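You operate a simulated robot arm through the tools that you are given. There is no shell and no other tool.

You run a simulated robot arm. Do the job below in one go: nothing can be reset, and whatever is moved stays where it is left.

## Task
Put three of the lint balls from the pad of the steam table on the left end of the front table.

Only the result counts: the job must be done as asked and must still hold three seconds after the hand-in. Knocking over, shifting, dropping, spilling or breaking anything else fails it.

## Robot
A 7-joint arm with a fingered hand on a trunk, on a base that moves. Base frame: it is fixed to the floor where the robot stands at the start and does not move with it; the origin is under the middle of the robot, x ahead of it, y to its left, z up. Readings come in m, degrees, newtons and seconds.
It reaches about 1.089 m from its shoulder. Its first joint turns from -149.0 to 149.0 degrees. Places, roughly: left end of the front table (27x23 cm) [1.12, 0.72, 0.78]; lint ball [-2, 1, 1]. Payload 3.5 kg.
The tool frame sits at the grasp point between the pads (the TCP): z along the fingers, y along the line on which they close. The tips reach 0.03 m beyond it. The gripper opens to 0.104 m; its body begins 0.035 m behind the TCP. The gripper is a hand of 4 fingers: y runs from the thumb to the fingers, the wrist lies at [-0.015, -0.11, -0.186] in the tool frame, and closing takes about 1.5 s.
Orientation is told as [roll, pitch, yaw] about the base's x, y, z axes, in that order, counted from this pose: with the fingers straight down and the wrist toward the robot, the tool's x, y and z point along [0, 1, 0], [1, 0, 0] and [0, 0, -1] of the base frame.

## Interface
- The arm moves only by the tool jog_arm. Its argument "plan" is a list of rows, each a list of 7 numbers: the shift along the base's x, y, z in units of 40 mm (1.0 is 40 mm), then the turn, a rotation vector about the base's x, y, z in units of 4 degrees (1.0 is 4 degrees), then the gripper command, from -1 (shut) to 1 (fully open), values between in proportion. In form: [[dx, dy, dz, rx, ry, rz, fingers], ...]. A call has 1 to 20 rows; each row shifts and turns the commanded pose from where the row before left it. A call with a number of a shift or a turn outside -1 to 1 is refused whole. Rows are played at 5 a second. More than 0.05 m and 8.6 degrees between two rows, or a gripper value outside its range, and nothing of the call is played. A pose out of reach is approached as far as the arm can. The call stops where the force on the tool passes 40 N (or 10 N more than at its start, if that is more) or the arm is blocked; 0.2 s more then pass. Each finger travels about 0.045 m/s and halts on what it meets, pressing with about 26 N; the grip force reading is that of the motor and also rises with nothing between the fingers. The clock runs only during rows and for 0.2 s after the last one: add rows that do not move to give the fingers time. It gives the time, the measured TCP pose, the force on the tool (base axes), the opening and the grip force at its end, in the units of the frame above (readings bear some noise), with the torque about the TCP (base axes, N m) and any sound that the robot's microphone picked up.
- Cameras (640 x 400 px; columns grow to the right, rows downward): "scene" is now at [0.0481, 0.1515, 1.4884]; the picture's right is [-0.09, -1.00, 0.00], its down [-0.44, 0.04, -0.90] and it looks along [0.89, -0.08, -0.44] (base axes); focal length 261 px, centre (320, 200). "wrist" rides on the gripper at [0.061, -0.092, -0.13] in the tool frame; the picture's right is [-0.81, 0.28, -0.52], its down [-0.53, -0.71, 0.46] and it looks along [-0.24, 0.64, 0.72] (tool axes); focal length 275 px, centre (320, 200). There is no depth. A picture from a camera that has moved, and an enlarged one, comes with that camera's place and axes in the base frame and with its lens. The place of the scene camera against the robot may be out by one fixed shift of up to 0.018 m in any direction.
- snapshot(camera): a new picture of that camera. The clock stands still meanwhile.
- slide_trunk(by): slides the trunk up (or, below 0, down) by that many m; the arm and the scene camera ride with it, the base frame stays. It gives what a move gives, with no picture.
- roll_base(legs): drives the robot by 1 to 6 legs, each [ahead, left, turn to the left] in m, m and degrees, along the robot's own axes; the way and the turn of a leg run together, so that a leg with both is an arc; at most 1.5 m and 180 degrees a leg. The arm and the cameras ride along, it lands a little off, and it stops where it bumps. It gives what a move gives.
- set_grasp(shape): the hand has 4 fingers and takes this shape, open, in about a second: jaw (thumb against the fingers, like two jaws); tri (thumb and two fingers); tip (a fingertip pinch); poke (one finger out to press); point (the index stretched); flat (the hand flat); cup (the hand cupped); fist (a fist). The gripper value then closes the fingers along that shape, each until it touches; the sizes above hold for jaw. It gives what a move gives, with no picture.
- head_to(pan, tilt): turns the head with the scene camera to pan (to the left, within 155 degrees either way) and tilt (down, from -29 to 69), counted from straight ahead of the robot. It gives what a move gives.
- zoom(camera, box): a new picture of the part [left, top, right, bottom] of that camera's present view, enlarged. The clock stands still meanwhile.
- hand_in(): hands the job in; it is judged then, once.

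Nothing tells you exact positions but the pictures and the camera data. Unless the task says otherwise, let go and move clear before handing in.

The tools are called after "Request:" as a command line: name --pt "numbers of a row" for each row, then --argument value for the rest, lists and objects as JSON in quotes. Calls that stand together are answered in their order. jog_arm: Moves the arm, as the interface text tells. Its arguments: {"type":"object","properties":{"plan":{"type":"array","items":{"type":"array","items":{"type":"number"}}}},"required":["plan"]} The other tools are called the same way: slide_trunk (by) moves the trunk up or down; set_grasp (shape) gives the hand a shape; roll_base (legs) drives the base; head_to (pan, tilt) turns the head that bears the scene camera; snapshot (camera) takes a picture; zoom (camera, box) takes an enlarged picture of a part of a camera's view; hand_in () hands the job in.

At the start:

```text
time_s: 0.0
ee_pos: [0.5488, 0.2221, 1.1661]
orientation: [0.0, 0.0, 0.0]
wrist_force: [-1.4, -0.5, 0.6]
moment: [-0.01, 0.01, 0.02]
grip_width: 0.1038
grip_force: 0.1
shape: jaw
trunk travel left (down, up): [-0.5, 0.21]
robot x, y, heading: [0.0027, -0.0009, 0.1]
head pan, tilt (commanded): [-5.2, 26.2]
```

scene: 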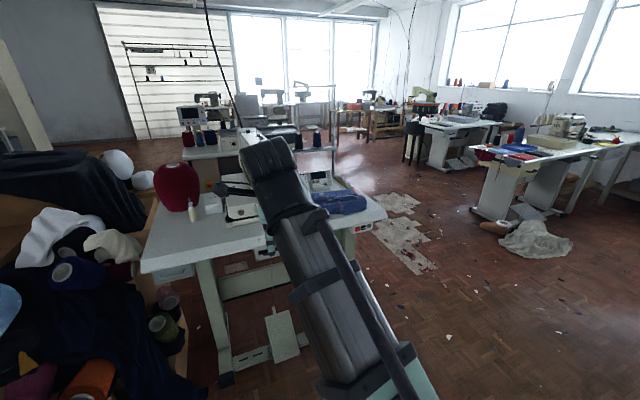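
wrist: 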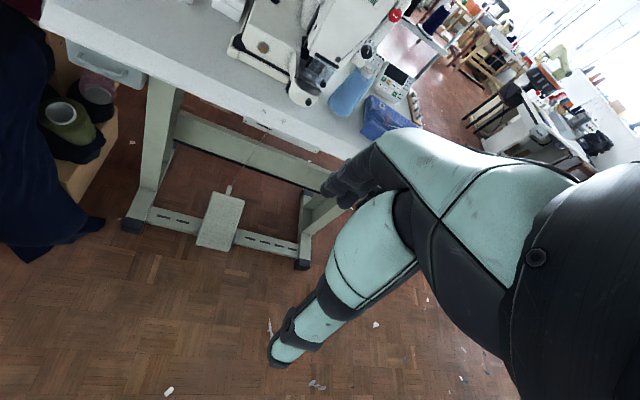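

I see the front table with a sewing machine ahead; its left end is around [1.12, 0.72, 0.78]. The lint balls are behind me to the left, near [-2, 1, 1], so I'll turn the head to look there.

Request:
head_to --pan 150 --tilt 20

Request:
snapshot --camera "scene"

```text
time_s: 2.4
ee_pos: [0.5479, 0.2229, 1.1662]
orientation: [0.1, 0.0, -0.1]
wrist_force: [0.4, -0.6, 0.4]
moment: [-0.01, -0.03, 0.03]
grip_width: 0.1035
grip_force: 0.1
shape: jaw
trunk travel left (down, up): [-0.5, 0.21]
robot x, y, heading: [0.0, -0.0018, -0.0]
head pan, tilt (commanded): [150.0, 20.0]
```

```text
taken
camera scene: at [-0.124, 0.2064, 1.4984], right [0.5, 0.87, 0.0], down [0.3, -0.17, -0.94], along [-0.81, 0.47, -0.34], focal length 261 px, centre (320, 200)
```

scene: 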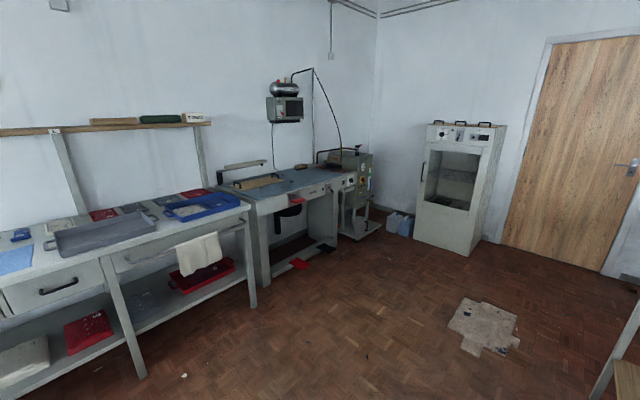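

The steam table with its grey-blue pad shows at about column 290, row 180. I'll zoom in to find the lint balls.

Request:
zoom --camera "scene" --box '[200, 130, 400, 255]'

Request:
zoom --camera "scene" --box '[220, 155, 340, 230]'

```text
3.20 times, centred on (300, 192) of scene
camera zoom: at [-0.124, 0.2064, 1.4984], right [0.5, 0.87, 0.0], down [0.3, -0.17, -0.94], along [-0.81, 0.47, -0.34], focal length 834 px, centre (384, 224)
```

zoom: 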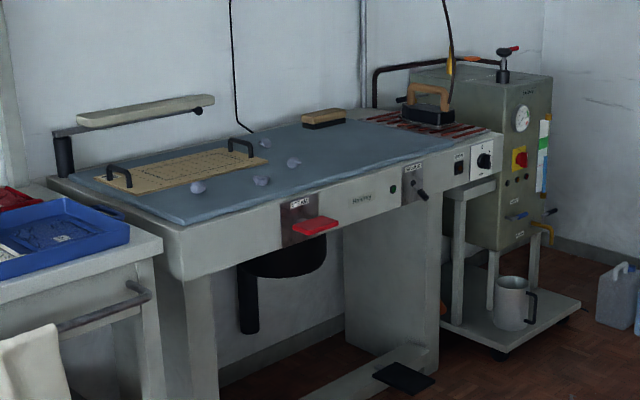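

```text
5.33 times, centred on (280, 192) of scene
camera zoom: at [-0.124, 0.2064, 1.4984], right [0.5, 0.87, 0.0], down [0.3, -0.17, -0.94], along [-0.81, 0.47, -0.34], focal length 1390 px, centre (533, 240)
```

zoom: 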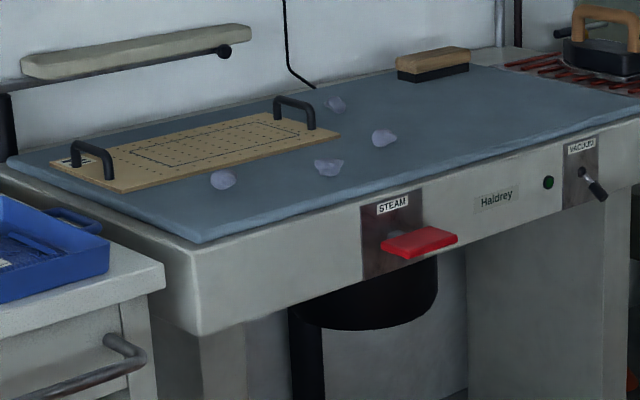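

There are four small lint balls on the grey pad, next to a wooden template with handles, and a red steam lever sits on the table's front edge. Before I drive I'll look around for obstacles.

Request:
head_to --pan 80 --tilt 35

Request:
snapshot --camera "scene"

Request:
head_to --pan 30 --tilt 35

Request:
snapshot --camera "scene"

Request:
head_to --pan -150 --tilt 35

Request:
snapshot --camera "scene"

Request:
head_to --pan -80 --tilt 35

Request:
snapshot --camera "scene"

Request:
head_to --pan 150 --tilt 55

Request:
snapshot --camera "scene"

```text
time_s: 3.8
ee_pos: [0.5486, 0.2221, 1.1673]
orientation: [-0.1, 0.0, 0.0]
wrist_force: [-0.2, -0.4, 0.8]
moment: [-0.02, 0.02, 0.0]
grip_width: 0.1038
grip_force: 0.1
shape: jaw
trunk travel left (down, up): [-0.5, 0.21]
robot x, y, heading: [0.0005, -0.0021, 0.0]
head pan, tilt (commanded): [80.0, 35.0]
```

```text
taken
camera scene: at [-0.0281, 0.2465, 1.4745], right [0.98, -0.17, 0.0], down [-0.1, -0.56, -0.82], along [0.14, 0.81, -0.57], focal length 261 px, centre (320, 200)
```

scene: 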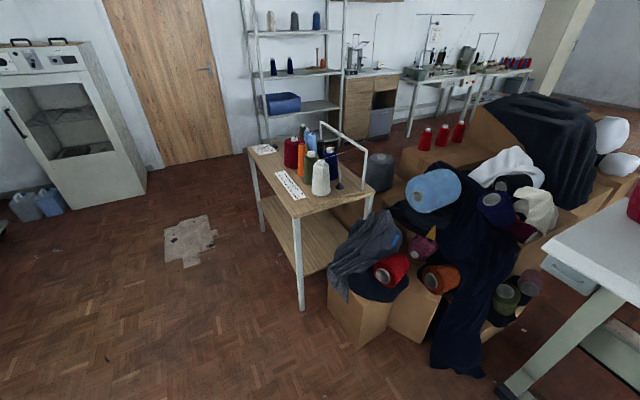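

```text
time_s: 5.0
ee_pos: [0.5488, 0.2213, 1.1664]
orientation: [0.0, 0.0, -0.1]
wrist_force: [-0.1, 0.6, -0.3]
moment: [0.01, -0.02, -0.01]
grip_width: 0.1035
grip_force: 0.1
shape: jaw
trunk travel left (down, up): [-0.5, 0.21]
robot x, y, heading: [0.0001, 0.0001, -0.0]
head pan, tilt (commanded): [30.0, 35.0]
```

```text
taken
camera scene: at [0.0329, 0.2039, 1.4745], right [0.5, -0.87, 0.0], down [-0.5, -0.29, -0.82], along [0.71, 0.41, -0.57], focal length 261 px, centre (320, 200)
```

scene: 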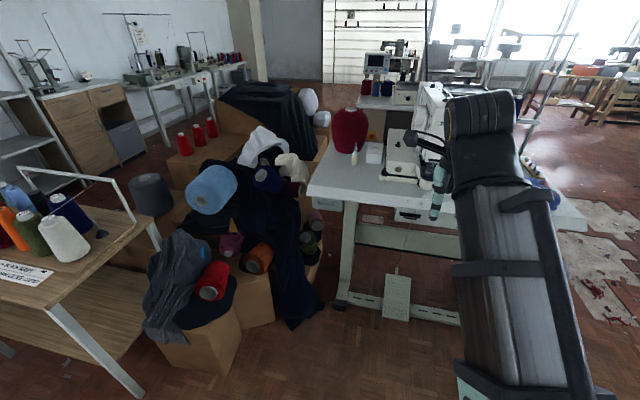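

```text
time_s: 7.7
ee_pos: [0.5494, 0.2218, 1.1664]
orientation: [0.1, -0.1, 0.0]
wrist_force: [-0.1, 0.5, -0.2]
moment: [0.0, 0.0, -0.02]
grip_width: 0.1036
grip_force: 0.1
shape: jaw
trunk travel left (down, up): [-0.5, 0.21]
robot x, y, heading: [0.0012, -0.0002, 0.1]
head pan, tilt (commanded): [-150.0, 35.0]
```

```text
taken
camera scene: at [-0.1196, 0.1157, 1.4745], right [-0.5, 0.87, 0.0], down [0.5, 0.29, -0.82], along [-0.71, -0.41, -0.57], focal length 261 px, centre (320, 200)
```

scene: 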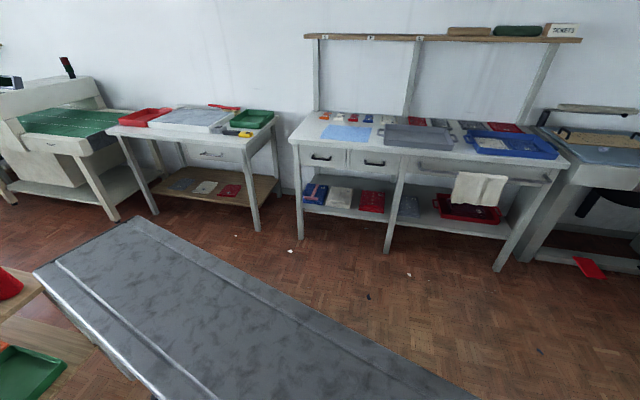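

```text
time_s: 9.1
ee_pos: [0.5491, 0.2216, 1.1662]
orientation: [0.0, 0.1, -0.1]
wrist_force: [-0.8, 0.7, 0.1]
moment: [0.0, -0.01, -0.04]
grip_width: 0.1036
grip_force: 0.0
shape: jaw
trunk travel left (down, up): [-0.5, 0.21]
robot x, y, heading: [-0.0027, 0.0018, -0.2]
head pan, tilt (commanded): [-80.0, 35.0]
```

```text
taken
camera scene: at [-0.0281, 0.073, 1.4745], right [-0.98, -0.17, 0.0], down [-0.1, 0.56, -0.82], along [0.14, -0.81, -0.57], focal length 261 px, centre (320, 200)
```

scene: 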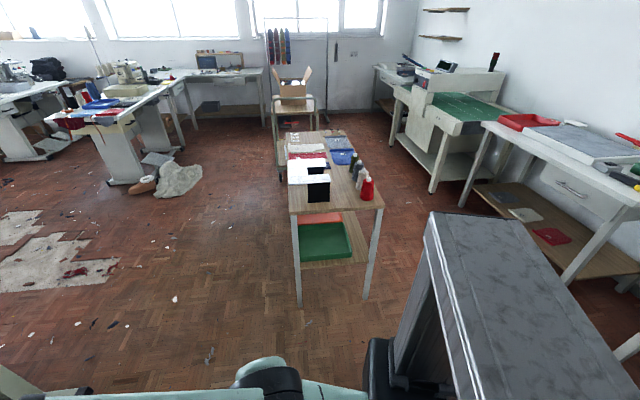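

```text
time_s: 12.4
ee_pos: [0.5489, 0.2216, 1.1659]
orientation: [0.1, 0.1, 0.0]
wrist_force: [-0.2, -0.6, -0.7]
moment: [0.01, -0.03, 0.0]
grip_width: 0.1037
grip_force: 0.1
shape: jaw
trunk travel left (down, up): [-0.5, 0.21]
robot x, y, heading: [0.0028, -0.0003, 0.1]
head pan, tilt (commanded): [150.0, 55.0]
```

```text
taken
camera scene: at [-0.1058, 0.1958, 1.4463], right [0.5, 0.87, 0.0], down [0.71, -0.41, -0.57], along [-0.5, 0.29, -0.82], focal length 261 px, centre (320, 200)
```

scene: 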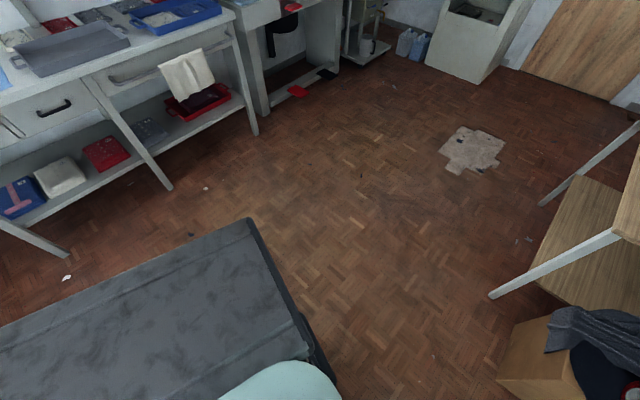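

The area between here and the steam table is clear floor: the trolley is about 1.2 m to my left and the boxes sit near the front table. The drop area is the empty front-left part of the front table, before the red spool. I'll turn the robot around with the arm high, then drive toward the steam table.

Request:
roll_base --legs '[[0, 0, 180]]'

Request:
head_to --pan 0 --tilt 30

Request:
snapshot --camera "scene"

```text
time_s: 20.1
ee_pos: [-0.5529, -0.211, 1.1653]
orientation: [-0.1, -0.1, 178.9]
wrist_force: [0.3, -0.3, 0.4]
moment: [-0.02, 0.04, 0.01]
grip_width: 0.104
grip_force: 0.1
shape: jaw
trunk travel left (down, up): [-0.5, 0.21]
robot x, y, heading: [0.0005, -0.0003, 179.0]
head pan, tilt (commanded): [150.0, 55.0]
```

```text
time_s: 22.4
ee_pos: [-0.5534, -0.2123, 1.1657]
orientation: [0.0, 0.1, 179.0]
wrist_force: [-0.4, 0.0, 0.1]
moment: [0.04, 0.01, -0.01]
grip_width: 0.1038
grip_force: 0.0
shape: jaw
trunk travel left (down, up): [-0.5, 0.21]
robot x, y, heading: [-0.0003, -0.0036, 178.9]
head pan, tilt (commanded): [0.0, 30.0]
```

```text
taken
camera scene: at [-0.0469, -0.1795, 1.4823], right [0.02, 1.0, 0.0], down [0.5, -0.01, -0.87], along [-0.87, 0.02, -0.5], focal length 261 px, centre (320, 200)
```

scene: 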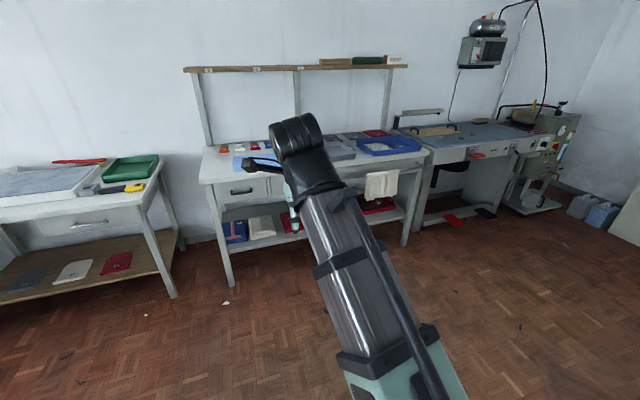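

I'm facing the back wall now, with the steam table ahead on the right. I'll zoom on the pad for a second bearing to triangulate the balls.

Request:
zoom --camera "scene" --box '[390, 100, 518, 180]'

```text
5.00 times, centred on (454, 140) of scene
camera zoom: at [-0.0469, -0.1795, 1.4823], right [0.02, 1.0, 0.0], down [0.5, -0.01, -0.87], along [-0.87, 0.02, -0.5], focal length 1303 px, centre (-350, 500)
```

zoom: 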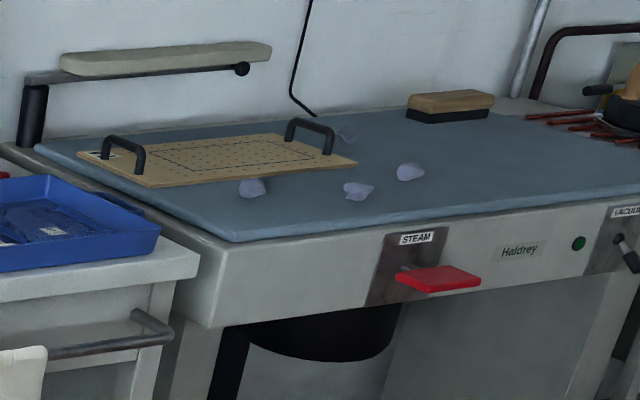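

Triangulated ball positions, with the pad surface at z of about 0.90:
- Ball 1: (-1.94, 0.755)
- Ball 2: (-1.92, 0.905)
- Ball 3: (-2.02, 1.04)
- Ball 4: (-2.25, 1.055), behind the template

The steam lever is near (-1.7, 0.95, 0.84). I'll drive to a point in front of the table.

Request:
roll_base --legs '[[0.88, 0, 1.1], [0, -0.94, 0]]'

Request:
head_to --pan 0 --tilt 45

Request:
snapshot --camera "scene"

Request:
snapshot --camera "wrist"

```text
time_s: 31.6
ee_pos: [-1.422, 0.7254, 1.1657]
orientation: [0.0, -0.1, -179.8]
wrist_force: [-0.6, -0.6, 0.2]
moment: [0.04, 0.05, 0.0]
grip_width: 0.1035
grip_force: 0.1
shape: jaw
trunk travel left (down, up): [-0.5, 0.21]
robot x, y, heading: [-0.8738, 0.9508, -179.8]
head pan, tilt (commanded): [0.0, 30.0]
```

```text
time_s: 32.3
ee_pos: [-1.4228, 0.726, 1.1658]
orientation: [0.0, 0.1, -179.8]
wrist_force: [-1.2, 0.0, 0.0]
moment: [-0.04, 0.01, -0.03]
grip_width: 0.1039
grip_force: 0.0
shape: jaw
trunk travel left (down, up): [-0.5, 0.21]
robot x, y, heading: [-0.8753, 0.9502, -179.7]
head pan, tilt (commanded): [0.0, 45.0]
```

```text
taken
camera scene: at [-0.9086, 0.7686, 1.4598], right [0.0, 1.0, 0.0], down [0.71, 0.0, -0.71], along [-0.71, 0.0, -0.71], focal length 261 px, centre (320, 200)
```

scene: 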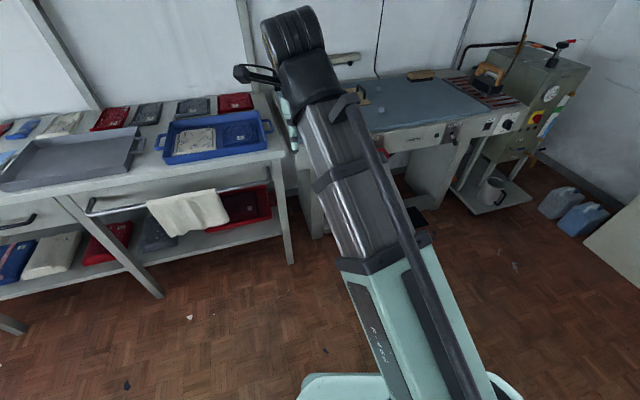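

```text
taken
camera wrist: at [-1.3311, 0.6644, 1.2971], right [-0.28, 0.81, 0.52], down [0.71, 0.54, -0.46], along [-0.65, 0.24, -0.72], focal length 275 px, centre (320, 200)
```

wrist: 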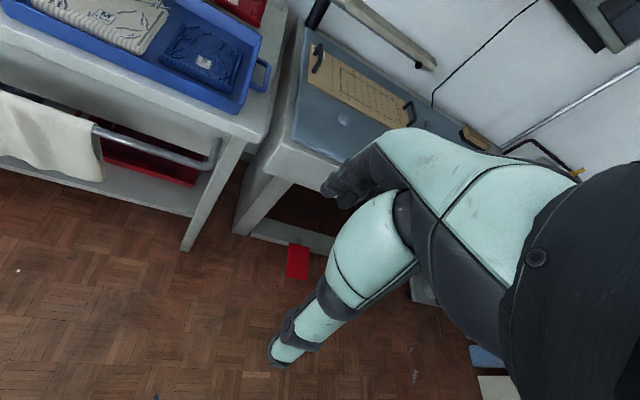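

Ball 1 also shows in the wrist view at about (-1.95, 0.765), which agrees with my earlier estimate. I'll move 0.35 m closer.

Request:
roll_base --legs '[[0.35, 0, 0]]'

Request:
snapshot --camera "scene"

Request:
snapshot --camera "wrist"

```text
time_s: 34.6
ee_pos: [-1.7725, 0.724, 1.1655]
orientation: [0.1, 0.0, -179.8]
wrist_force: [0.1, 0.2, -0.3]
moment: [-0.01, -0.01, 0.02]
grip_width: 0.1038
grip_force: 0.0
shape: jaw
trunk travel left (down, up): [-0.5, 0.21]
robot x, y, heading: [-1.2213, 0.9505, -179.9]
head pan, tilt (commanded): [0.0, 45.0]
```

```text
taken
camera scene: at [-1.2579, 0.7675, 1.4597], right [0.0, 1.0, 0.0], down [0.71, 0.0, -0.71], along [-0.71, 0.0, -0.71], focal length 261 px, centre (320, 200)
```

scene: 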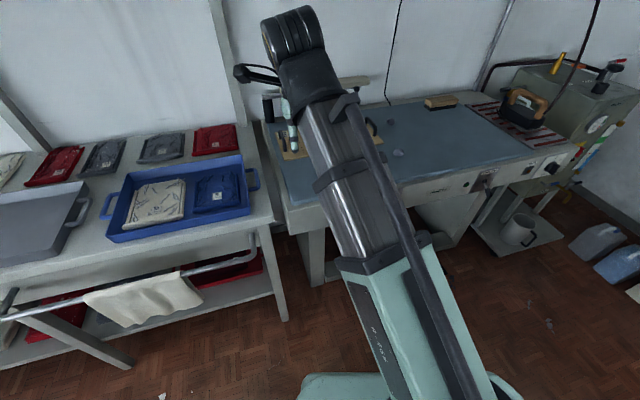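

```text
taken
camera wrist: at [-1.6804, 0.6633, 1.297], right [-0.28, 0.81, 0.52], down [0.71, 0.54, -0.46], along [-0.65, 0.24, -0.72], focal length 275 px, centre (320, 200)
```

wrist: 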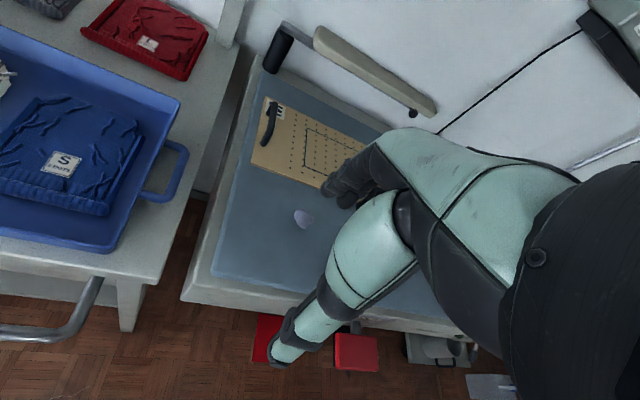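

The robot is now at (-1.22, 0.95), and ball 1 is confirmed at about (-1.965, 0.77, 0.91). I'll raise the trunk a little so the arm comes in from above, then hover over ball 1 with a medium opening.

Request:
slide_trunk --by 0.1

Request:
jog_arm --pt "-0.9 0.2 -0.4 0 0 0 0.5" --pt "-0.9 0.2 -0.5 0 0 0 0.5" --pt "-0.9 0.2 -0.6 0 0 0 0.5" --pt "-0.9 0.2 -0.6 0 0 0 0.5" --pt "-0.9 0.2 -0.6 0 0 0 0.5" --pt "0 0 0 0 0 0 0.5"

Request:
snapshot --camera "scene"

Request:
snapshot --camera "wrist"

```text
time_s: 35.9
ee_pos: [-1.7711, 0.7255, 1.2659]
orientation: [0.0, 0.0, -179.8]
wrist_force: [-0.5, 0.3, -0.8]
moment: [0.02, -0.02, -0.03]
grip_width: 0.1037
grip_force: 0.2
shape: jaw
trunk travel left (down, up): [-0.6, 0.11]
robot x, y, heading: [-1.224, 0.9488, -179.9]
head pan, tilt (commanded): [0.0, 45.0]
```

```text
time_s: 37.3
ee_pos: [-1.9513, 0.7641, 1.1584]
orientation: [0.1, 0.0, -179.8]
wrist_force: [0.5, -0.1, 1.1]
moment: [-0.02, 0.02, -0.01]
grip_width: 0.0785
grip_force: 0.0
shape: jaw
trunk travel left (down, up): [-0.6, 0.11]
robot x, y, heading: [-1.224, 0.9457, -179.8]
head pan, tilt (commanded): [0.0, 45.0]
```

```text
taken
camera scene: at [-1.2577, 0.7675, 1.5597], right [0.0, 1.0, 0.0], down [0.71, 0.0, -0.71], along [-0.71, 0.0, -0.71], focal length 261 px, centre (320, 200)
```

scene: 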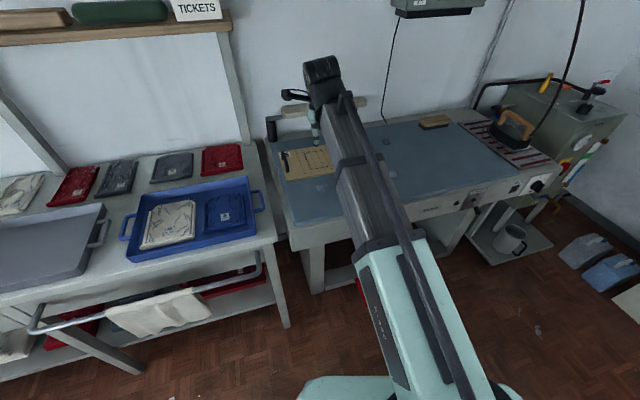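

```text
taken
camera wrist: at [-1.8596, 0.7032, 1.2891], right [-0.28, 0.81, 0.52], down [0.71, 0.54, -0.46], along [-0.65, 0.24, -0.72], focal length 275 px, centre (320, 200)
```

wrist: 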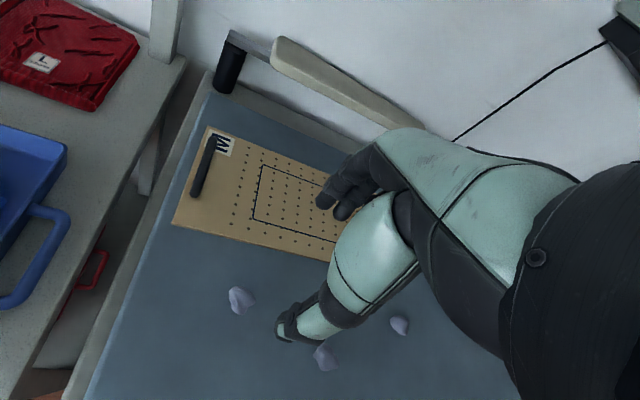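

The wrist camera now sees three balls: ball 1 at (-1.973, 0.776), ball 2 at (-1.956, 0.921) and ball 3 at (-2.056, 1.05). I'll center over ball 1, narrow the opening to clear the template edge at x of about -2.05, and descend to just above the ball.

Request:
jog_arm --pt "-0.5 0.28 -0.6 0 0 0 0.3" --pt "0 0 -0.9 0 0 0 0.3" --pt "0 0 -0.9 0 0 0 0.3" --pt "0 0 -0.9 0 0 0 0.3" --pt "0 0 -0.9 0 0 0 0.3" --pt "0 0 0 0 0 0 0.3"

Request:
snapshot --camera "wrist"

Request:
zoom --camera "scene" --box '[260, 80, 420, 180]'

```text
time_s: 38.7
ee_pos: [-1.9723, 0.7765, 0.9904]
orientation: [0.0, 0.0, -179.9]
wrist_force: [-0.8, -0.4, -0.3]
moment: [-0.02, 0.01, -0.02]
grip_width: 0.0681
grip_force: 0.0
shape: jaw
trunk travel left (down, up): [-0.6, 0.11]
robot x, y, heading: [-1.2219, 0.9508, -179.6]
head pan, tilt (commanded): [0.0, 45.0]
```

```text
taken
camera wrist: at [-1.8803, 0.7142, 1.1208], right [-0.28, 0.81, 0.52], down [0.71, 0.54, -0.46], along [-0.65, 0.24, -0.72], focal length 275 px, centre (320, 200)
```

wrist: 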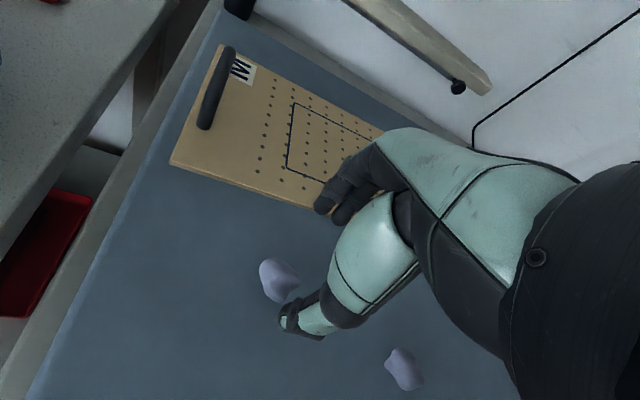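

```text
4.00 times, centred on (340, 130) of scene
camera zoom: at [-1.2578, 0.7675, 1.5597], right [0.0, 1.0, 0.0], down [0.71, 0.0, -0.71], along [-0.71, 0.0, -0.71], focal length 1042 px, centre (240, 480)
```

zoom: 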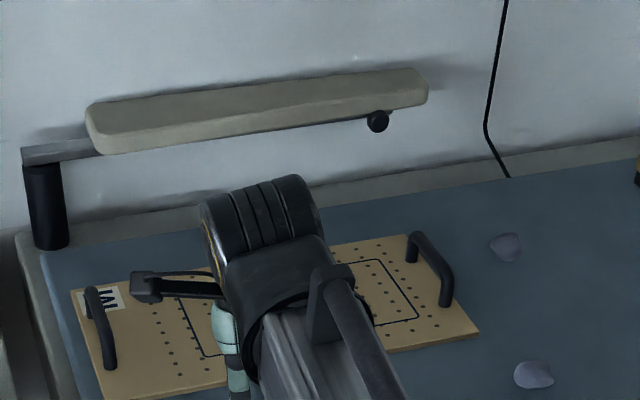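

Ball 1 is directly below the grasp point, at about (-1.971, 0.777) with its center near z 0.90. I'll descend slowly and watch the force.

Request:
jog_arm --pt "0 0 -0.5 0 0 0 0.3" --pt "0 0 -0.5 0 0 0 0.3" --pt "0 0 -0.4 0 0 0 0.3" --pt "0 0 0 0 0 0 0.3"

Request:
snapshot --camera "wrist"

```text
time_s: 39.7
ee_pos: [-1.9718, 0.7751, 0.9348]
orientation: [0.0, 0.0, -179.8]
wrist_force: [0.3, 0.1, 0.3]
moment: [0.02, 0.03, 0.02]
grip_width: 0.0682
grip_force: 0.1
shape: jaw
trunk travel left (down, up): [-0.6, 0.11]
robot x, y, heading: [-1.2237, 0.9484, -180.0]
head pan, tilt (commanded): [0.0, 45.0]
```

```text
taken
camera wrist: at [-1.8803, 0.7142, 1.0651], right [-0.28, 0.81, 0.52], down [0.71, 0.53, -0.46], along [-0.65, 0.24, -0.72], focal length 275 px, centre (320, 200)
```

wrist: 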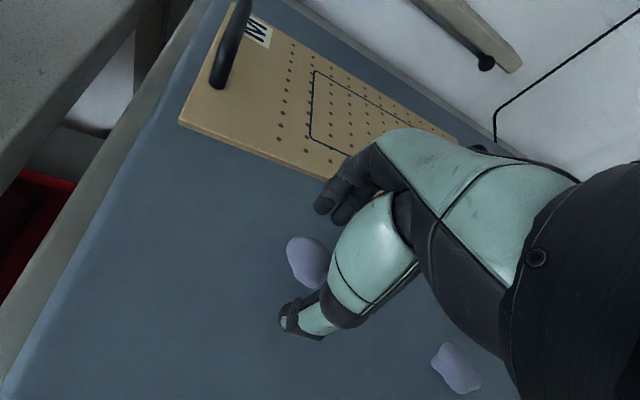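

No contact yet. The ball center triangulates to z of about 0.895, so the pad is near 0.88. I'll lower in small steps and watch for contact.

Request:
jog_arm --pt "0 0 -0.25 0 0 0 0.3" --pt "0 0 -0.25 0 0 0 0.3" --pt "0 0 0 0 0 0 0.3"

Request:
snapshot --camera "wrist"

```text
time_s: 40.5
ee_pos: [-1.9722, 0.7759, 0.9144]
orientation: [0.1, 0.0, -179.8]
wrist_force: [0.0, -0.6, -0.3]
moment: [0.0, -0.02, -0.01]
grip_width: 0.068
grip_force: 0.1
shape: jaw
trunk travel left (down, up): [-0.6, 0.11]
robot x, y, heading: [-1.2237, 0.9468, -180.2]
head pan, tilt (commanded): [0.0, 45.0]
```

```text
taken
camera wrist: at [-1.8805, 0.714, 1.045], right [-0.28, 0.81, 0.52], down [0.71, 0.54, -0.46], along [-0.65, 0.24, -0.72], focal length 275 px, centre (320, 200)
```

wrist: 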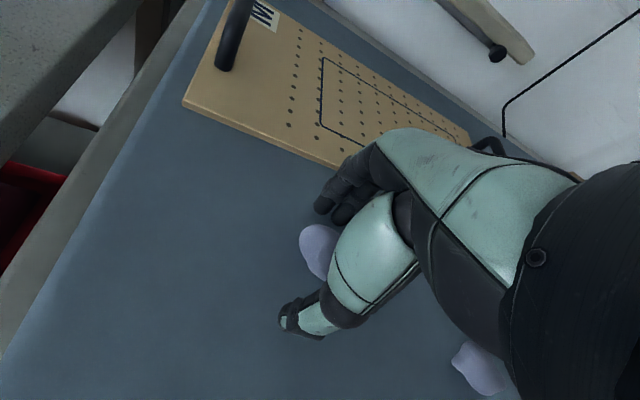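

The hand is around the ball without touching it: ball center is about z 0.905 and the grasp point is at 0.914. Closing gently.

Request:
jog_arm --pt "0 -0.08 -0.1 0 0 0 0.1" --pt "0 0 0 0 0 0 -0.1" --pt "0 0 0 0 0 0 -0.3" --pt "0 0 0 0 0 0 -0.5" --pt "0 0 0 0 0 0 -0.6" --pt "0 0 0 0 0 0 -0.6" --pt "0 0 0 0 0 0 -0.6"

Request:
snapshot --camera "wrist"

```text
time_s: 42.1
ee_pos: [-1.9725, 0.7711, 0.9101]
orientation: [0.1, -0.1, -179.8]
wrist_force: [-0.3, -2.4, 6.5]
moment: [-0.02, 0.15, 0.05]
grip_width: 0.0245
grip_force: 25.8
shape: jaw
trunk travel left (down, up): [-0.6, 0.11]
robot x, y, heading: [-1.2207, 0.9474, -180.1]
head pan, tilt (commanded): [0.0, 45.0]
```

```text
taken
camera wrist: at [-1.8801, 0.7108, 1.0413], right [-0.28, 0.81, 0.52], down [0.71, 0.54, -0.46], along [-0.65, 0.24, -0.72], focal length 275 px, centre (320, 200)
```

wrist: 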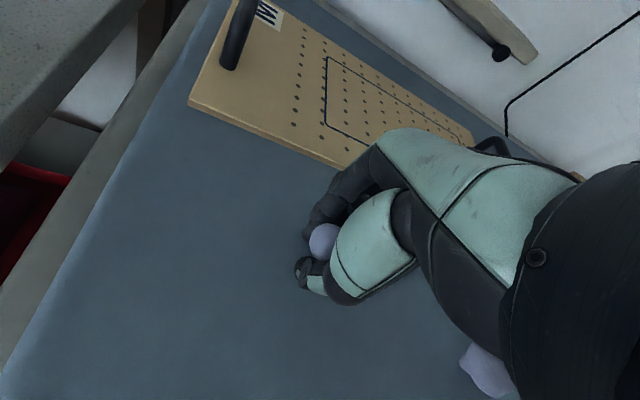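

The gripper stopped at 24.5 mm with 26 N, and the ball is visible between thumb and fingers. Lifting and checking.

Request:
jog_arm --pt "0 0 0.3 0 0 0 -0.7" --pt "0 0 0.6 0 0 0 -0.7" --pt "0 0 0.9 0 0 0 -0.7" --pt "0 0 0.9 0 0 0 -0.7" --pt "0 0 0.9 0 0 0 -0.7" --pt "0 0 0.9 0 0 0 -0.7" --pt "0 0 0 0 0 0 -0.7"

Request:
snapshot --camera "wrist"

Request:
snapshot --camera "scene"

```text
time_s: 43.7
ee_pos: [-1.9732, 0.7724, 1.0906]
orientation: [0.0, 0.0, -179.9]
wrist_force: [-0.4, -0.2, 0.6]
moment: [-0.01, 0.01, 0.02]
grip_width: 0.0236
grip_force: 25.9
shape: jaw
trunk travel left (down, up): [-0.6, 0.11]
robot x, y, heading: [-1.2212, 0.9466, -179.5]
head pan, tilt (commanded): [0.0, 45.0]
```

```text
taken
camera wrist: at [-1.8815, 0.7108, 1.2207], right [-0.28, 0.81, 0.52], down [0.71, 0.54, -0.46], along [-0.65, 0.24, -0.72], focal length 275 px, centre (320, 200)
```

wrist: 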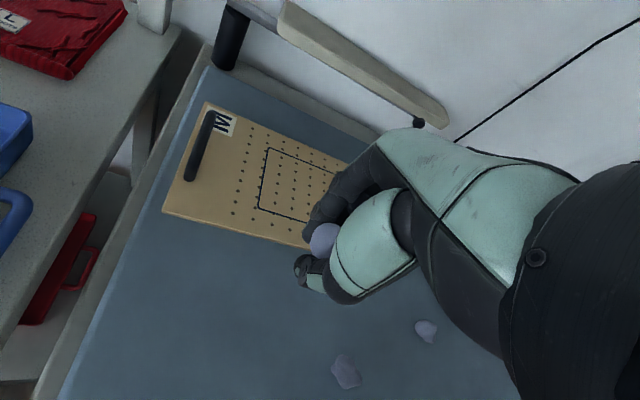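

```text
taken
camera scene: at [-1.2577, 0.7675, 1.5597], right [0.0, 1.0, 0.0], down [0.71, 0.0, -0.71], along [-0.71, 0.0, -0.71], focal length 261 px, centre (320, 200)
```

scene: 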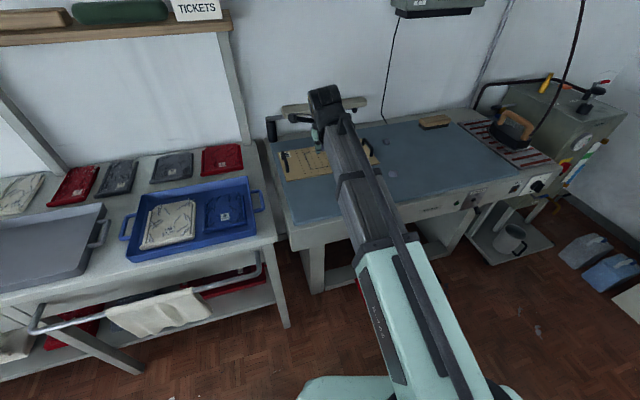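

Ball 1 is held securely. Before driving I'll look down to learn the size of my own base, and raise the arm a bit.

Request:
jog_arm --pt "0.5 0 0.9 0 0 0 -0.7" --pt "0.8 0 0.8 0 0 0 -0.7" --pt "1 0 0.5 0 0 0 -0.7" --pt "1 0 0.3 0 0 0 -0.7" --pt "1 0 0 0 0 0 -0.7" --pt "0 0 0 0 0 0 -0.7"

Request:
head_to --pan 60 --tilt 69

Request:
snapshot --camera "scene"

Request:
head_to --pan -20 --tilt 69

Request:
snapshot --camera "scene"

```text
time_s: 45.1
ee_pos: [-1.8005, 0.7721, 1.1907]
orientation: [0.0, 0.1, -179.8]
wrist_force: [-0.6, 0.7, 0.3]
moment: [0.04, 0.04, -0.01]
grip_width: 0.0235
grip_force: 26.5
shape: jaw
trunk travel left (down, up): [-0.6, 0.11]
robot x, y, heading: [-1.2209, 0.9479, -179.8]
head pan, tilt (commanded): [0.0, 45.0]
```

```text
time_s: 46.4
ee_pos: [-1.8008, 0.7727, 1.191]
orientation: [0.1, 0.0, -179.8]
wrist_force: [0.8, 0.5, 0.5]
moment: [0.0, 0.01, 0.0]
grip_width: 0.0234
grip_force: 26.1
shape: jaw
trunk travel left (down, up): [-0.6, 0.11]
robot x, y, heading: [-1.2246, 0.9455, -179.7]
head pan, tilt (commanded): [60.0, 68.8]
```

```text
taken
camera scene: at [-1.2042, 0.7192, 1.5308], right [-0.87, 0.5, 0.0], down [0.46, 0.81, -0.36], along [-0.18, -0.31, -0.93], focal length 261 px, centre (320, 200)
```

scene: 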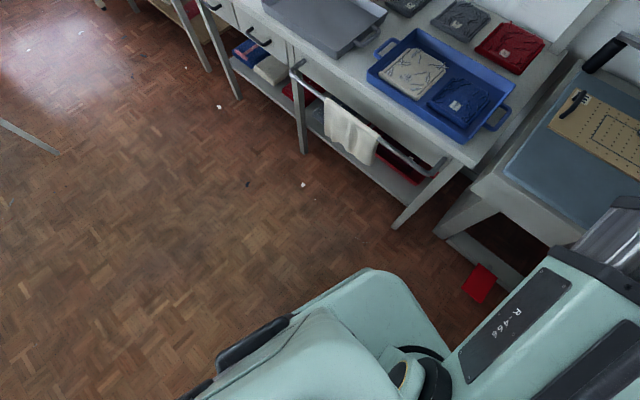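

```text
time_s: 48.0
ee_pos: [-1.8001, 0.7718, 1.1907]
orientation: [0.0, 0.0, -179.8]
wrist_force: [-0.4, -0.4, 0.0]
moment: [0.0, 0.0, -0.01]
grip_width: 0.0233
grip_force: 26.3
shape: jaw
trunk travel left (down, up): [-0.6, 0.11]
robot x, y, heading: [-1.2222, 0.9465, -179.8]
head pan, tilt (commanded): [-20.0, 68.8]
```

```text
taken
camera scene: at [-1.229, 0.7867, 1.5308], right [0.34, 0.94, 0.0], down [0.88, -0.32, -0.36], along [-0.34, 0.12, -0.93], focal length 261 px, centre (320, 200)
```

scene: 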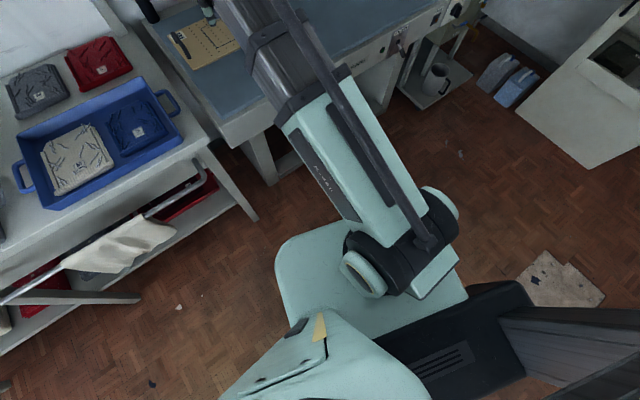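

My base is roughly ±0.3 m around its center and the shoulder is near the center. I'll back away diagonally, turn left through the clear side, then drive toward the front table, whose front edge is rotated about 20°.

Request:
roll_base --legs '[[-0.6, 0.45, 0], [0, 0, 100], [0, 0, 100]]'

Request:
head_to --pan 10 --tilt 30

Request:
snapshot --camera "scene"

Request:
snapshot --camera "wrist"

```text
time_s: 60.4
ee_pos: [-0.1365, 0.8469, 1.191]
orientation: [0.1, 0.0, 19.1]
wrist_force: [-0.1, -0.2, 0.5]
moment: [-0.02, 0.01, 0.0]
grip_width: 0.0233
grip_force: 25.7
shape: jaw
trunk travel left (down, up): [-0.6, 0.11]
robot x, y, heading: [-0.6256, 0.4933, 19.2]
head pan, tilt (commanded): [-20.0, 68.8]
```

```text
time_s: 61.5
ee_pos: [-0.1365, 0.8469, 1.1911]
orientation: [0.0, -0.1, 19.1]
wrist_force: [-0.4, 0.1, 0.3]
moment: [-0.02, 0.02, 0.01]
grip_width: 0.0236
grip_force: 26.1
shape: jaw
trunk travel left (down, up): [-0.6, 0.11]
robot x, y, heading: [-0.6261, 0.4939, 19.0]
head pan, tilt (commanded): [10.0, 30.0]
```

```text
taken
camera scene: at [-0.642, 0.6735, 1.5822], right [0.49, -0.87, 0.0], down [-0.44, -0.24, -0.87], along [0.76, 0.42, -0.5], focal length 261 px, centre (320, 200)
```

scene: 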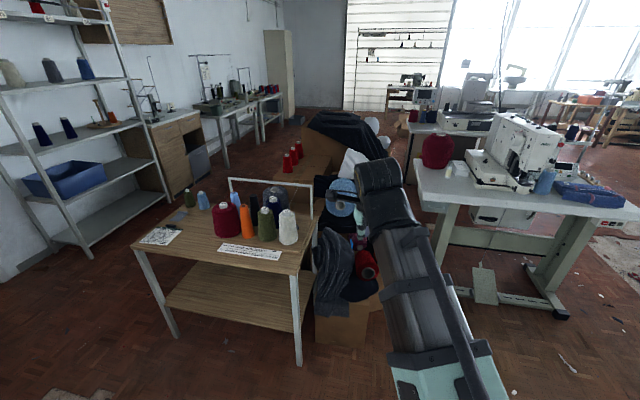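

```text
taken
camera wrist: at [-0.2432, 0.8742, 1.3214], right [0.53, -0.68, 0.52], down [-0.5, -0.74, -0.46], along [0.69, -0.02, -0.72], focal length 275 px, centre (320, 200)
```

wrist: 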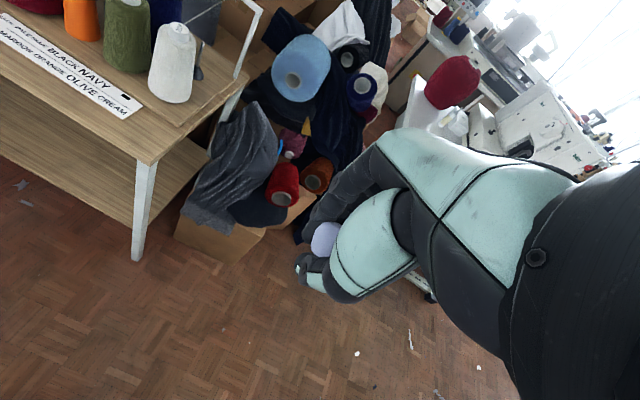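

Ball still held. The path ahead runs between the trolley and boxes on the left (y above 0.9) and open floor on the right. I'll drive diagonally to about (0.36, 0.32).

Request:
roll_base --legs '[[0.875, -0.487, 0]]'

Request:
head_to --pan 15 --tilt 45

Request:
snapshot --camera "scene"

Request:
snapshot --camera "wrist"

```text
time_s: 66.7
ee_pos: [0.8542, 0.6728, 1.1904]
orientation: [-0.1, 0.0, 18.8]
wrist_force: [0.2, 0.9, 0.2]
moment: [0.0, 0.0, 0.0]
grip_width: 0.0232
grip_force: 25.8
shape: jaw
trunk travel left (down, up): [-0.6, 0.11]
robot x, y, heading: [0.3624, 0.3207, 19.0]
head pan, tilt (commanded): [10.0, 30.0]
```

```text
time_s: 67.5
ee_pos: [0.8537, 0.672, 1.19]
orientation: [0.1, -0.1, 18.8]
wrist_force: [0.0, 0.9, -0.2]
moment: [0.0, -0.01, -0.01]
grip_width: 0.0233
grip_force: 26.5
shape: jaw
trunk travel left (down, up): [-0.6, 0.11]
robot x, y, heading: [0.3613, 0.3237, 18.6]
head pan, tilt (commanded): [15.0, 45.0]
```

```text
taken
camera scene: at [0.335, 0.5041, 1.5598], right [0.56, -0.83, 0.0], down [-0.59, -0.39, -0.71], along [0.59, 0.39, -0.71], focal length 261 px, centre (320, 200)
```

scene: 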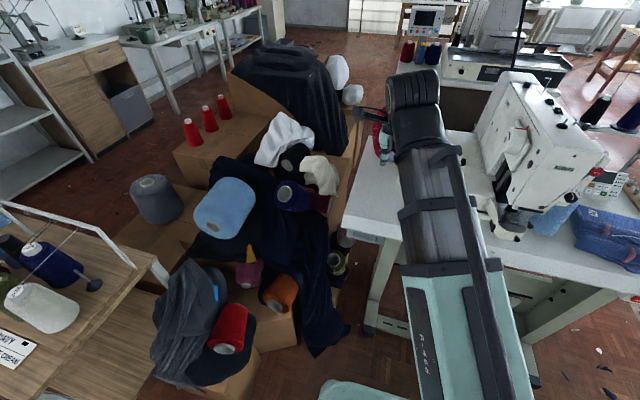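

```text
taken
camera wrist: at [0.7466, 0.7009, 1.3214], right [0.52, -0.68, 0.52], down [-0.5, -0.73, -0.46], along [0.69, -0.02, -0.72], focal length 275 px, centre (320, 200)
```

wrist: 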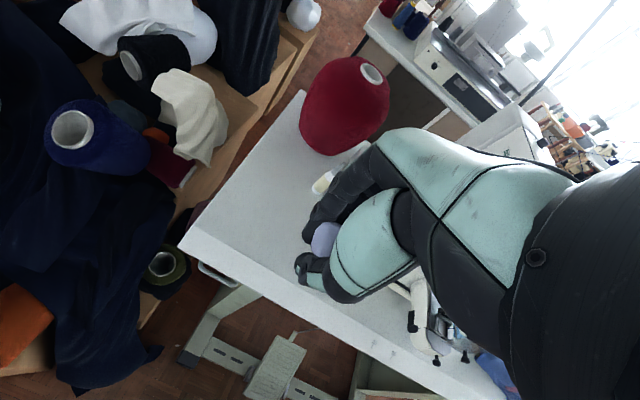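

The left end of the front table is clearly visible and empty. Its front-left corner is near (0.92, 0.80), with the red cone and a small bottle further back. I'll place ball 1 at about (1.13, 0.78) and move over it first.

Request:
jog_arm --pt "0.87 0.34 -0.375 0 0 0 -0.7" --pt "0.87 0.34 -0.375 0 0 0 -0.7" --pt "0.87 0.34 -0.375 0 0 0 -0.7" --pt "0.87 0.34 -0.375 0 0 0 -0.7" --pt "0.87 0.34 -0.375 0 0 0 -0.7" --pt "0.87 0.34 -0.375 0 0 0 -0.7" --pt "0.87 0.34 -0.375 0 0 0 -0.7" --pt "0.87 0.34 -0.375 0 0 0 -0.7" --pt "0 0 0 0 0 0 -0.7"

Request:
snapshot --camera "scene"

Request:
snapshot --camera "wrist"

```text
time_s: 69.5
ee_pos: [1.1333, 0.7832, 1.0709]
orientation: [-0.1, 0.0, 18.8]
wrist_force: [-0.1, 0.1, 0.2]
moment: [0.0, -0.02, -0.03]
grip_width: 0.0232
grip_force: 26.0
shape: jaw
trunk travel left (down, up): [-0.6, 0.11]
robot x, y, heading: [0.3637, 0.3233, 18.7]
head pan, tilt (commanded): [15.0, 45.0]
```

```text
taken
camera scene: at [0.335, 0.5041, 1.5597], right [0.56, -0.83, 0.0], down [-0.59, -0.39, -0.71], along [0.59, 0.39, -0.71], focal length 261 px, centre (320, 200)
```

scene: 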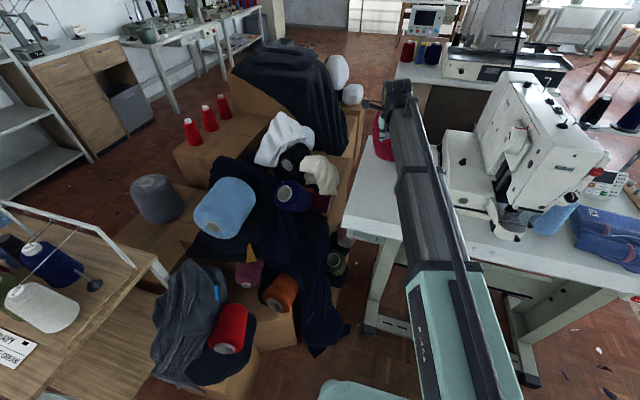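

```text
taken
camera wrist: at [1.0259, 0.8105, 1.2017], right [0.52, -0.68, 0.52], down [-0.5, -0.73, -0.46], along [0.69, -0.02, -0.72], focal length 275 px, centre (320, 200)
```

wrist: 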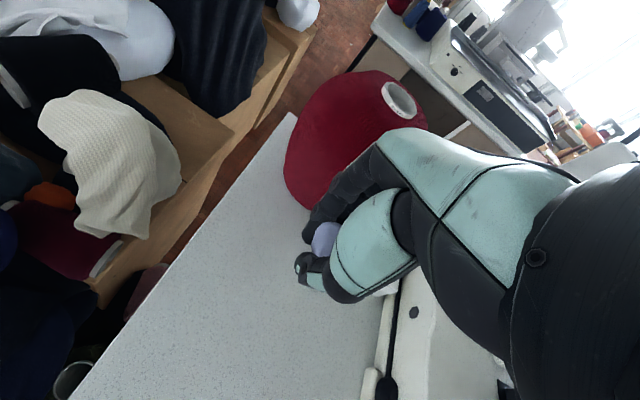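

Below the hand is clear table surface: the left edge is at y of about 0.87, and the cone is at x of about 1.38 and beyond. Lowering to just above the surface.

Request:
jog_arm --pt "0 0 -0.95 0 0 0 -0.7" --pt "0 0 -0.95 0 0 0 -0.7" --pt "0 0 -0.95 0 0 0 -0.7" --pt "0 0 -0.95 0 0 0 -0.7" --pt "0 0 -0.8 0 0 0 -0.7" --pt "0 0 -0.6 0 0 0 -0.7" --pt "0 0 0 0 0 0 -0.7"

Request:
snapshot --camera "wrist"

Request:
snapshot --camera "scene"

```text
time_s: 71.0
ee_pos: [1.1334, 0.7817, 0.8623]
orientation: [0.0, 0.0, 18.8]
wrist_force: [0.1, 0.1, 0.7]
moment: [-0.02, 0.04, 0.01]
grip_width: 0.0234
grip_force: 25.8
shape: jaw
trunk travel left (down, up): [-0.6, 0.11]
robot x, y, heading: [0.3654, 0.3214, 18.8]
head pan, tilt (commanded): [15.0, 45.0]
```

```text
taken
camera wrist: at [1.0252, 0.8098, 0.9929], right [0.52, -0.68, 0.52], down [-0.5, -0.73, -0.46], along [0.69, -0.02, -0.72], focal length 275 px, centre (320, 200)
```

wrist: 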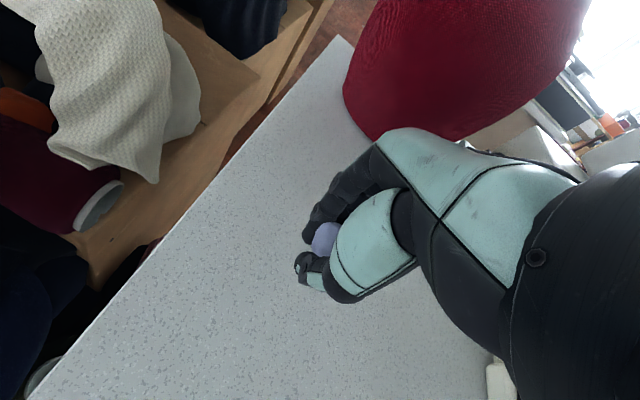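

```text
taken
camera scene: at [0.3351, 0.5041, 1.5597], right [0.56, -0.83, 0.0], down [-0.59, -0.39, -0.71], along [0.59, 0.39, -0.71], focal length 261 px, centre (320, 200)
```

scene: 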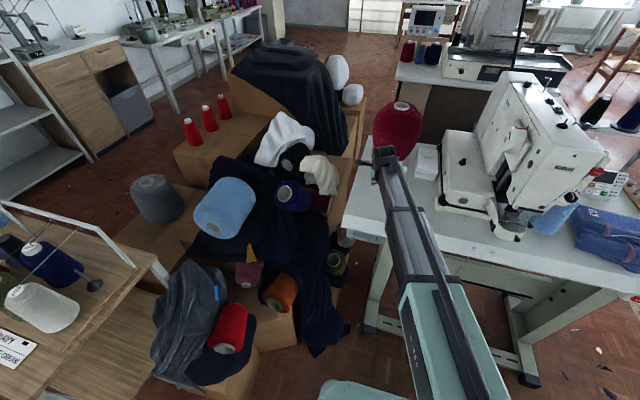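

Still clear. Lowering the last few centimetres in small steps.

Request:
jog_arm --pt "0 0 -0.4 0 0 0 -0.7" --pt "0 0 -0.3 0 0 0 -0.7" --pt "0 0 -0.2 0 0 0 -0.7" --pt "0 0 0 0 0 0 -0.7"

Request:
snapshot --camera "wrist"

```text
time_s: 72.0
ee_pos: [1.1339, 0.7816, 0.8263]
orientation: [0.1, 0.0, 18.8]
wrist_force: [0.0, 0.4, 0.0]
moment: [0.03, -0.03, 0.0]
grip_width: 0.0232
grip_force: 26.2
shape: jaw
trunk travel left (down, up): [-0.6, 0.11]
robot x, y, heading: [0.3628, 0.3213, 18.8]
head pan, tilt (commanded): [15.0, 45.0]
```

```text
taken
camera wrist: at [1.0253, 0.8095, 0.9572], right [0.52, -0.68, 0.52], down [-0.5, -0.73, -0.46], along [0.69, -0.02, -0.72], focal length 275 px, centre (320, 200)
```

wrist: 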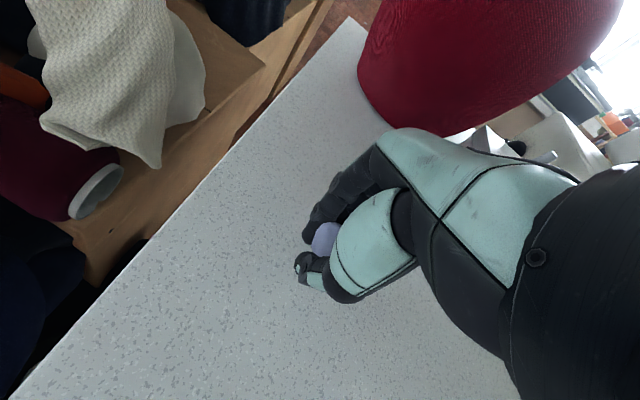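

No contact yet at 0.826; I'll continue in very small steps.

Request:
jog_arm --pt "0 0 -0.12 0 0 0 -0.7" --pt "0 0 -0.1 0 0 0 -0.7" --pt "0 0 0 0 0 0 -0.7"

```text
time_s: 72.8
ee_pos: [1.1328, 0.7828, 0.8173]
orientation: [-0.1, 0.1, 18.8]
wrist_force: [0.1, -0.2, -0.1]
moment: [0.01, 0.0, -0.01]
grip_width: 0.0231
grip_force: 26.4
shape: jaw
trunk travel left (down, up): [-0.6, 0.11]
robot x, y, heading: [0.3662, 0.3238, 18.6]
head pan, tilt (commanded): [15.0, 45.0]
```

Request:
jog_arm --pt "0 0 -0.1 0 0 0 -0.7" --pt "0 0 0 0 0 0 -0.7"

Request:
jog_arm --pt "0 0 -0.1 0 0 0 -0.7" --pt "0 0 0 0 0 0 -0.7"

```text
time_s: 73.5
ee_pos: [1.1316, 0.7816, 0.8137]
orientation: [0.0, 0.0, 18.8]
wrist_force: [-0.4, -0.8, 0.0]
moment: [0.02, 0.0, -0.03]
grip_width: 0.0233
grip_force: 26.1
shape: jaw
trunk travel left (down, up): [-0.6, 0.11]
robot x, y, heading: [0.3629, 0.3259, 18.8]
head pan, tilt (commanded): [15.0, 45.0]
```

```text
time_s: 74.0
ee_pos: [1.1319, 0.7809, 0.8107]
orientation: [-0.1, -0.1, 18.9]
wrist_force: [0.9, 0.5, 6.9]
moment: [0.04, -0.19, -0.03]
grip_width: 0.0232
grip_force: 26.2
shape: jaw
trunk travel left (down, up): [-0.6, 0.11]
robot x, y, heading: [0.3627, 0.3231, 18.9]
head pan, tilt (commanded): [15.0, 45.0]
```

There is light contact at z 0.811 (7 N up), so the ball is at the table. I'll ease up 1 mm and open slowly.

Request:
jog_arm --pt "0 0 0.03 0 0 0 -0.5" --pt "0 0 0 0 0 0 -0.4" --pt "0 0 0 0 0 0 -0.25" --pt "0 0 0 0 0 0 -0.1" --pt "0 0 0 0 0 0 0.05" --pt "0 0 0 0 0 0 0.2" --pt "0 0 0 0 0 0 0.3" --pt "0 0 0 0 0 0 0.3"

Request:
snapshot --camera "wrist"

```text
time_s: 75.8
ee_pos: [1.1329, 0.7817, 0.8121]
orientation: [0.1, 0.0, 18.7]
wrist_force: [-0.2, 0.7, 0.4]
moment: [0.04, 0.02, -0.02]
grip_width: 0.0668
grip_force: 0.1
shape: jaw
trunk travel left (down, up): [-0.6, 0.11]
robot x, y, heading: [0.3616, 0.3251, 18.7]
head pan, tilt (commanded): [15.0, 45.0]
```

```text
taken
camera wrist: at [1.0251, 0.8095, 0.9418], right [0.52, -0.68, 0.52], down [-0.5, -0.73, -0.46], along [0.69, -0.02, -0.72], focal length 275 px, centre (320, 200)
```

wrist: 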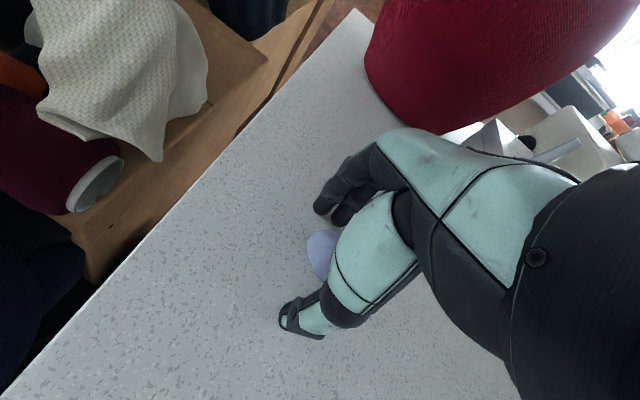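

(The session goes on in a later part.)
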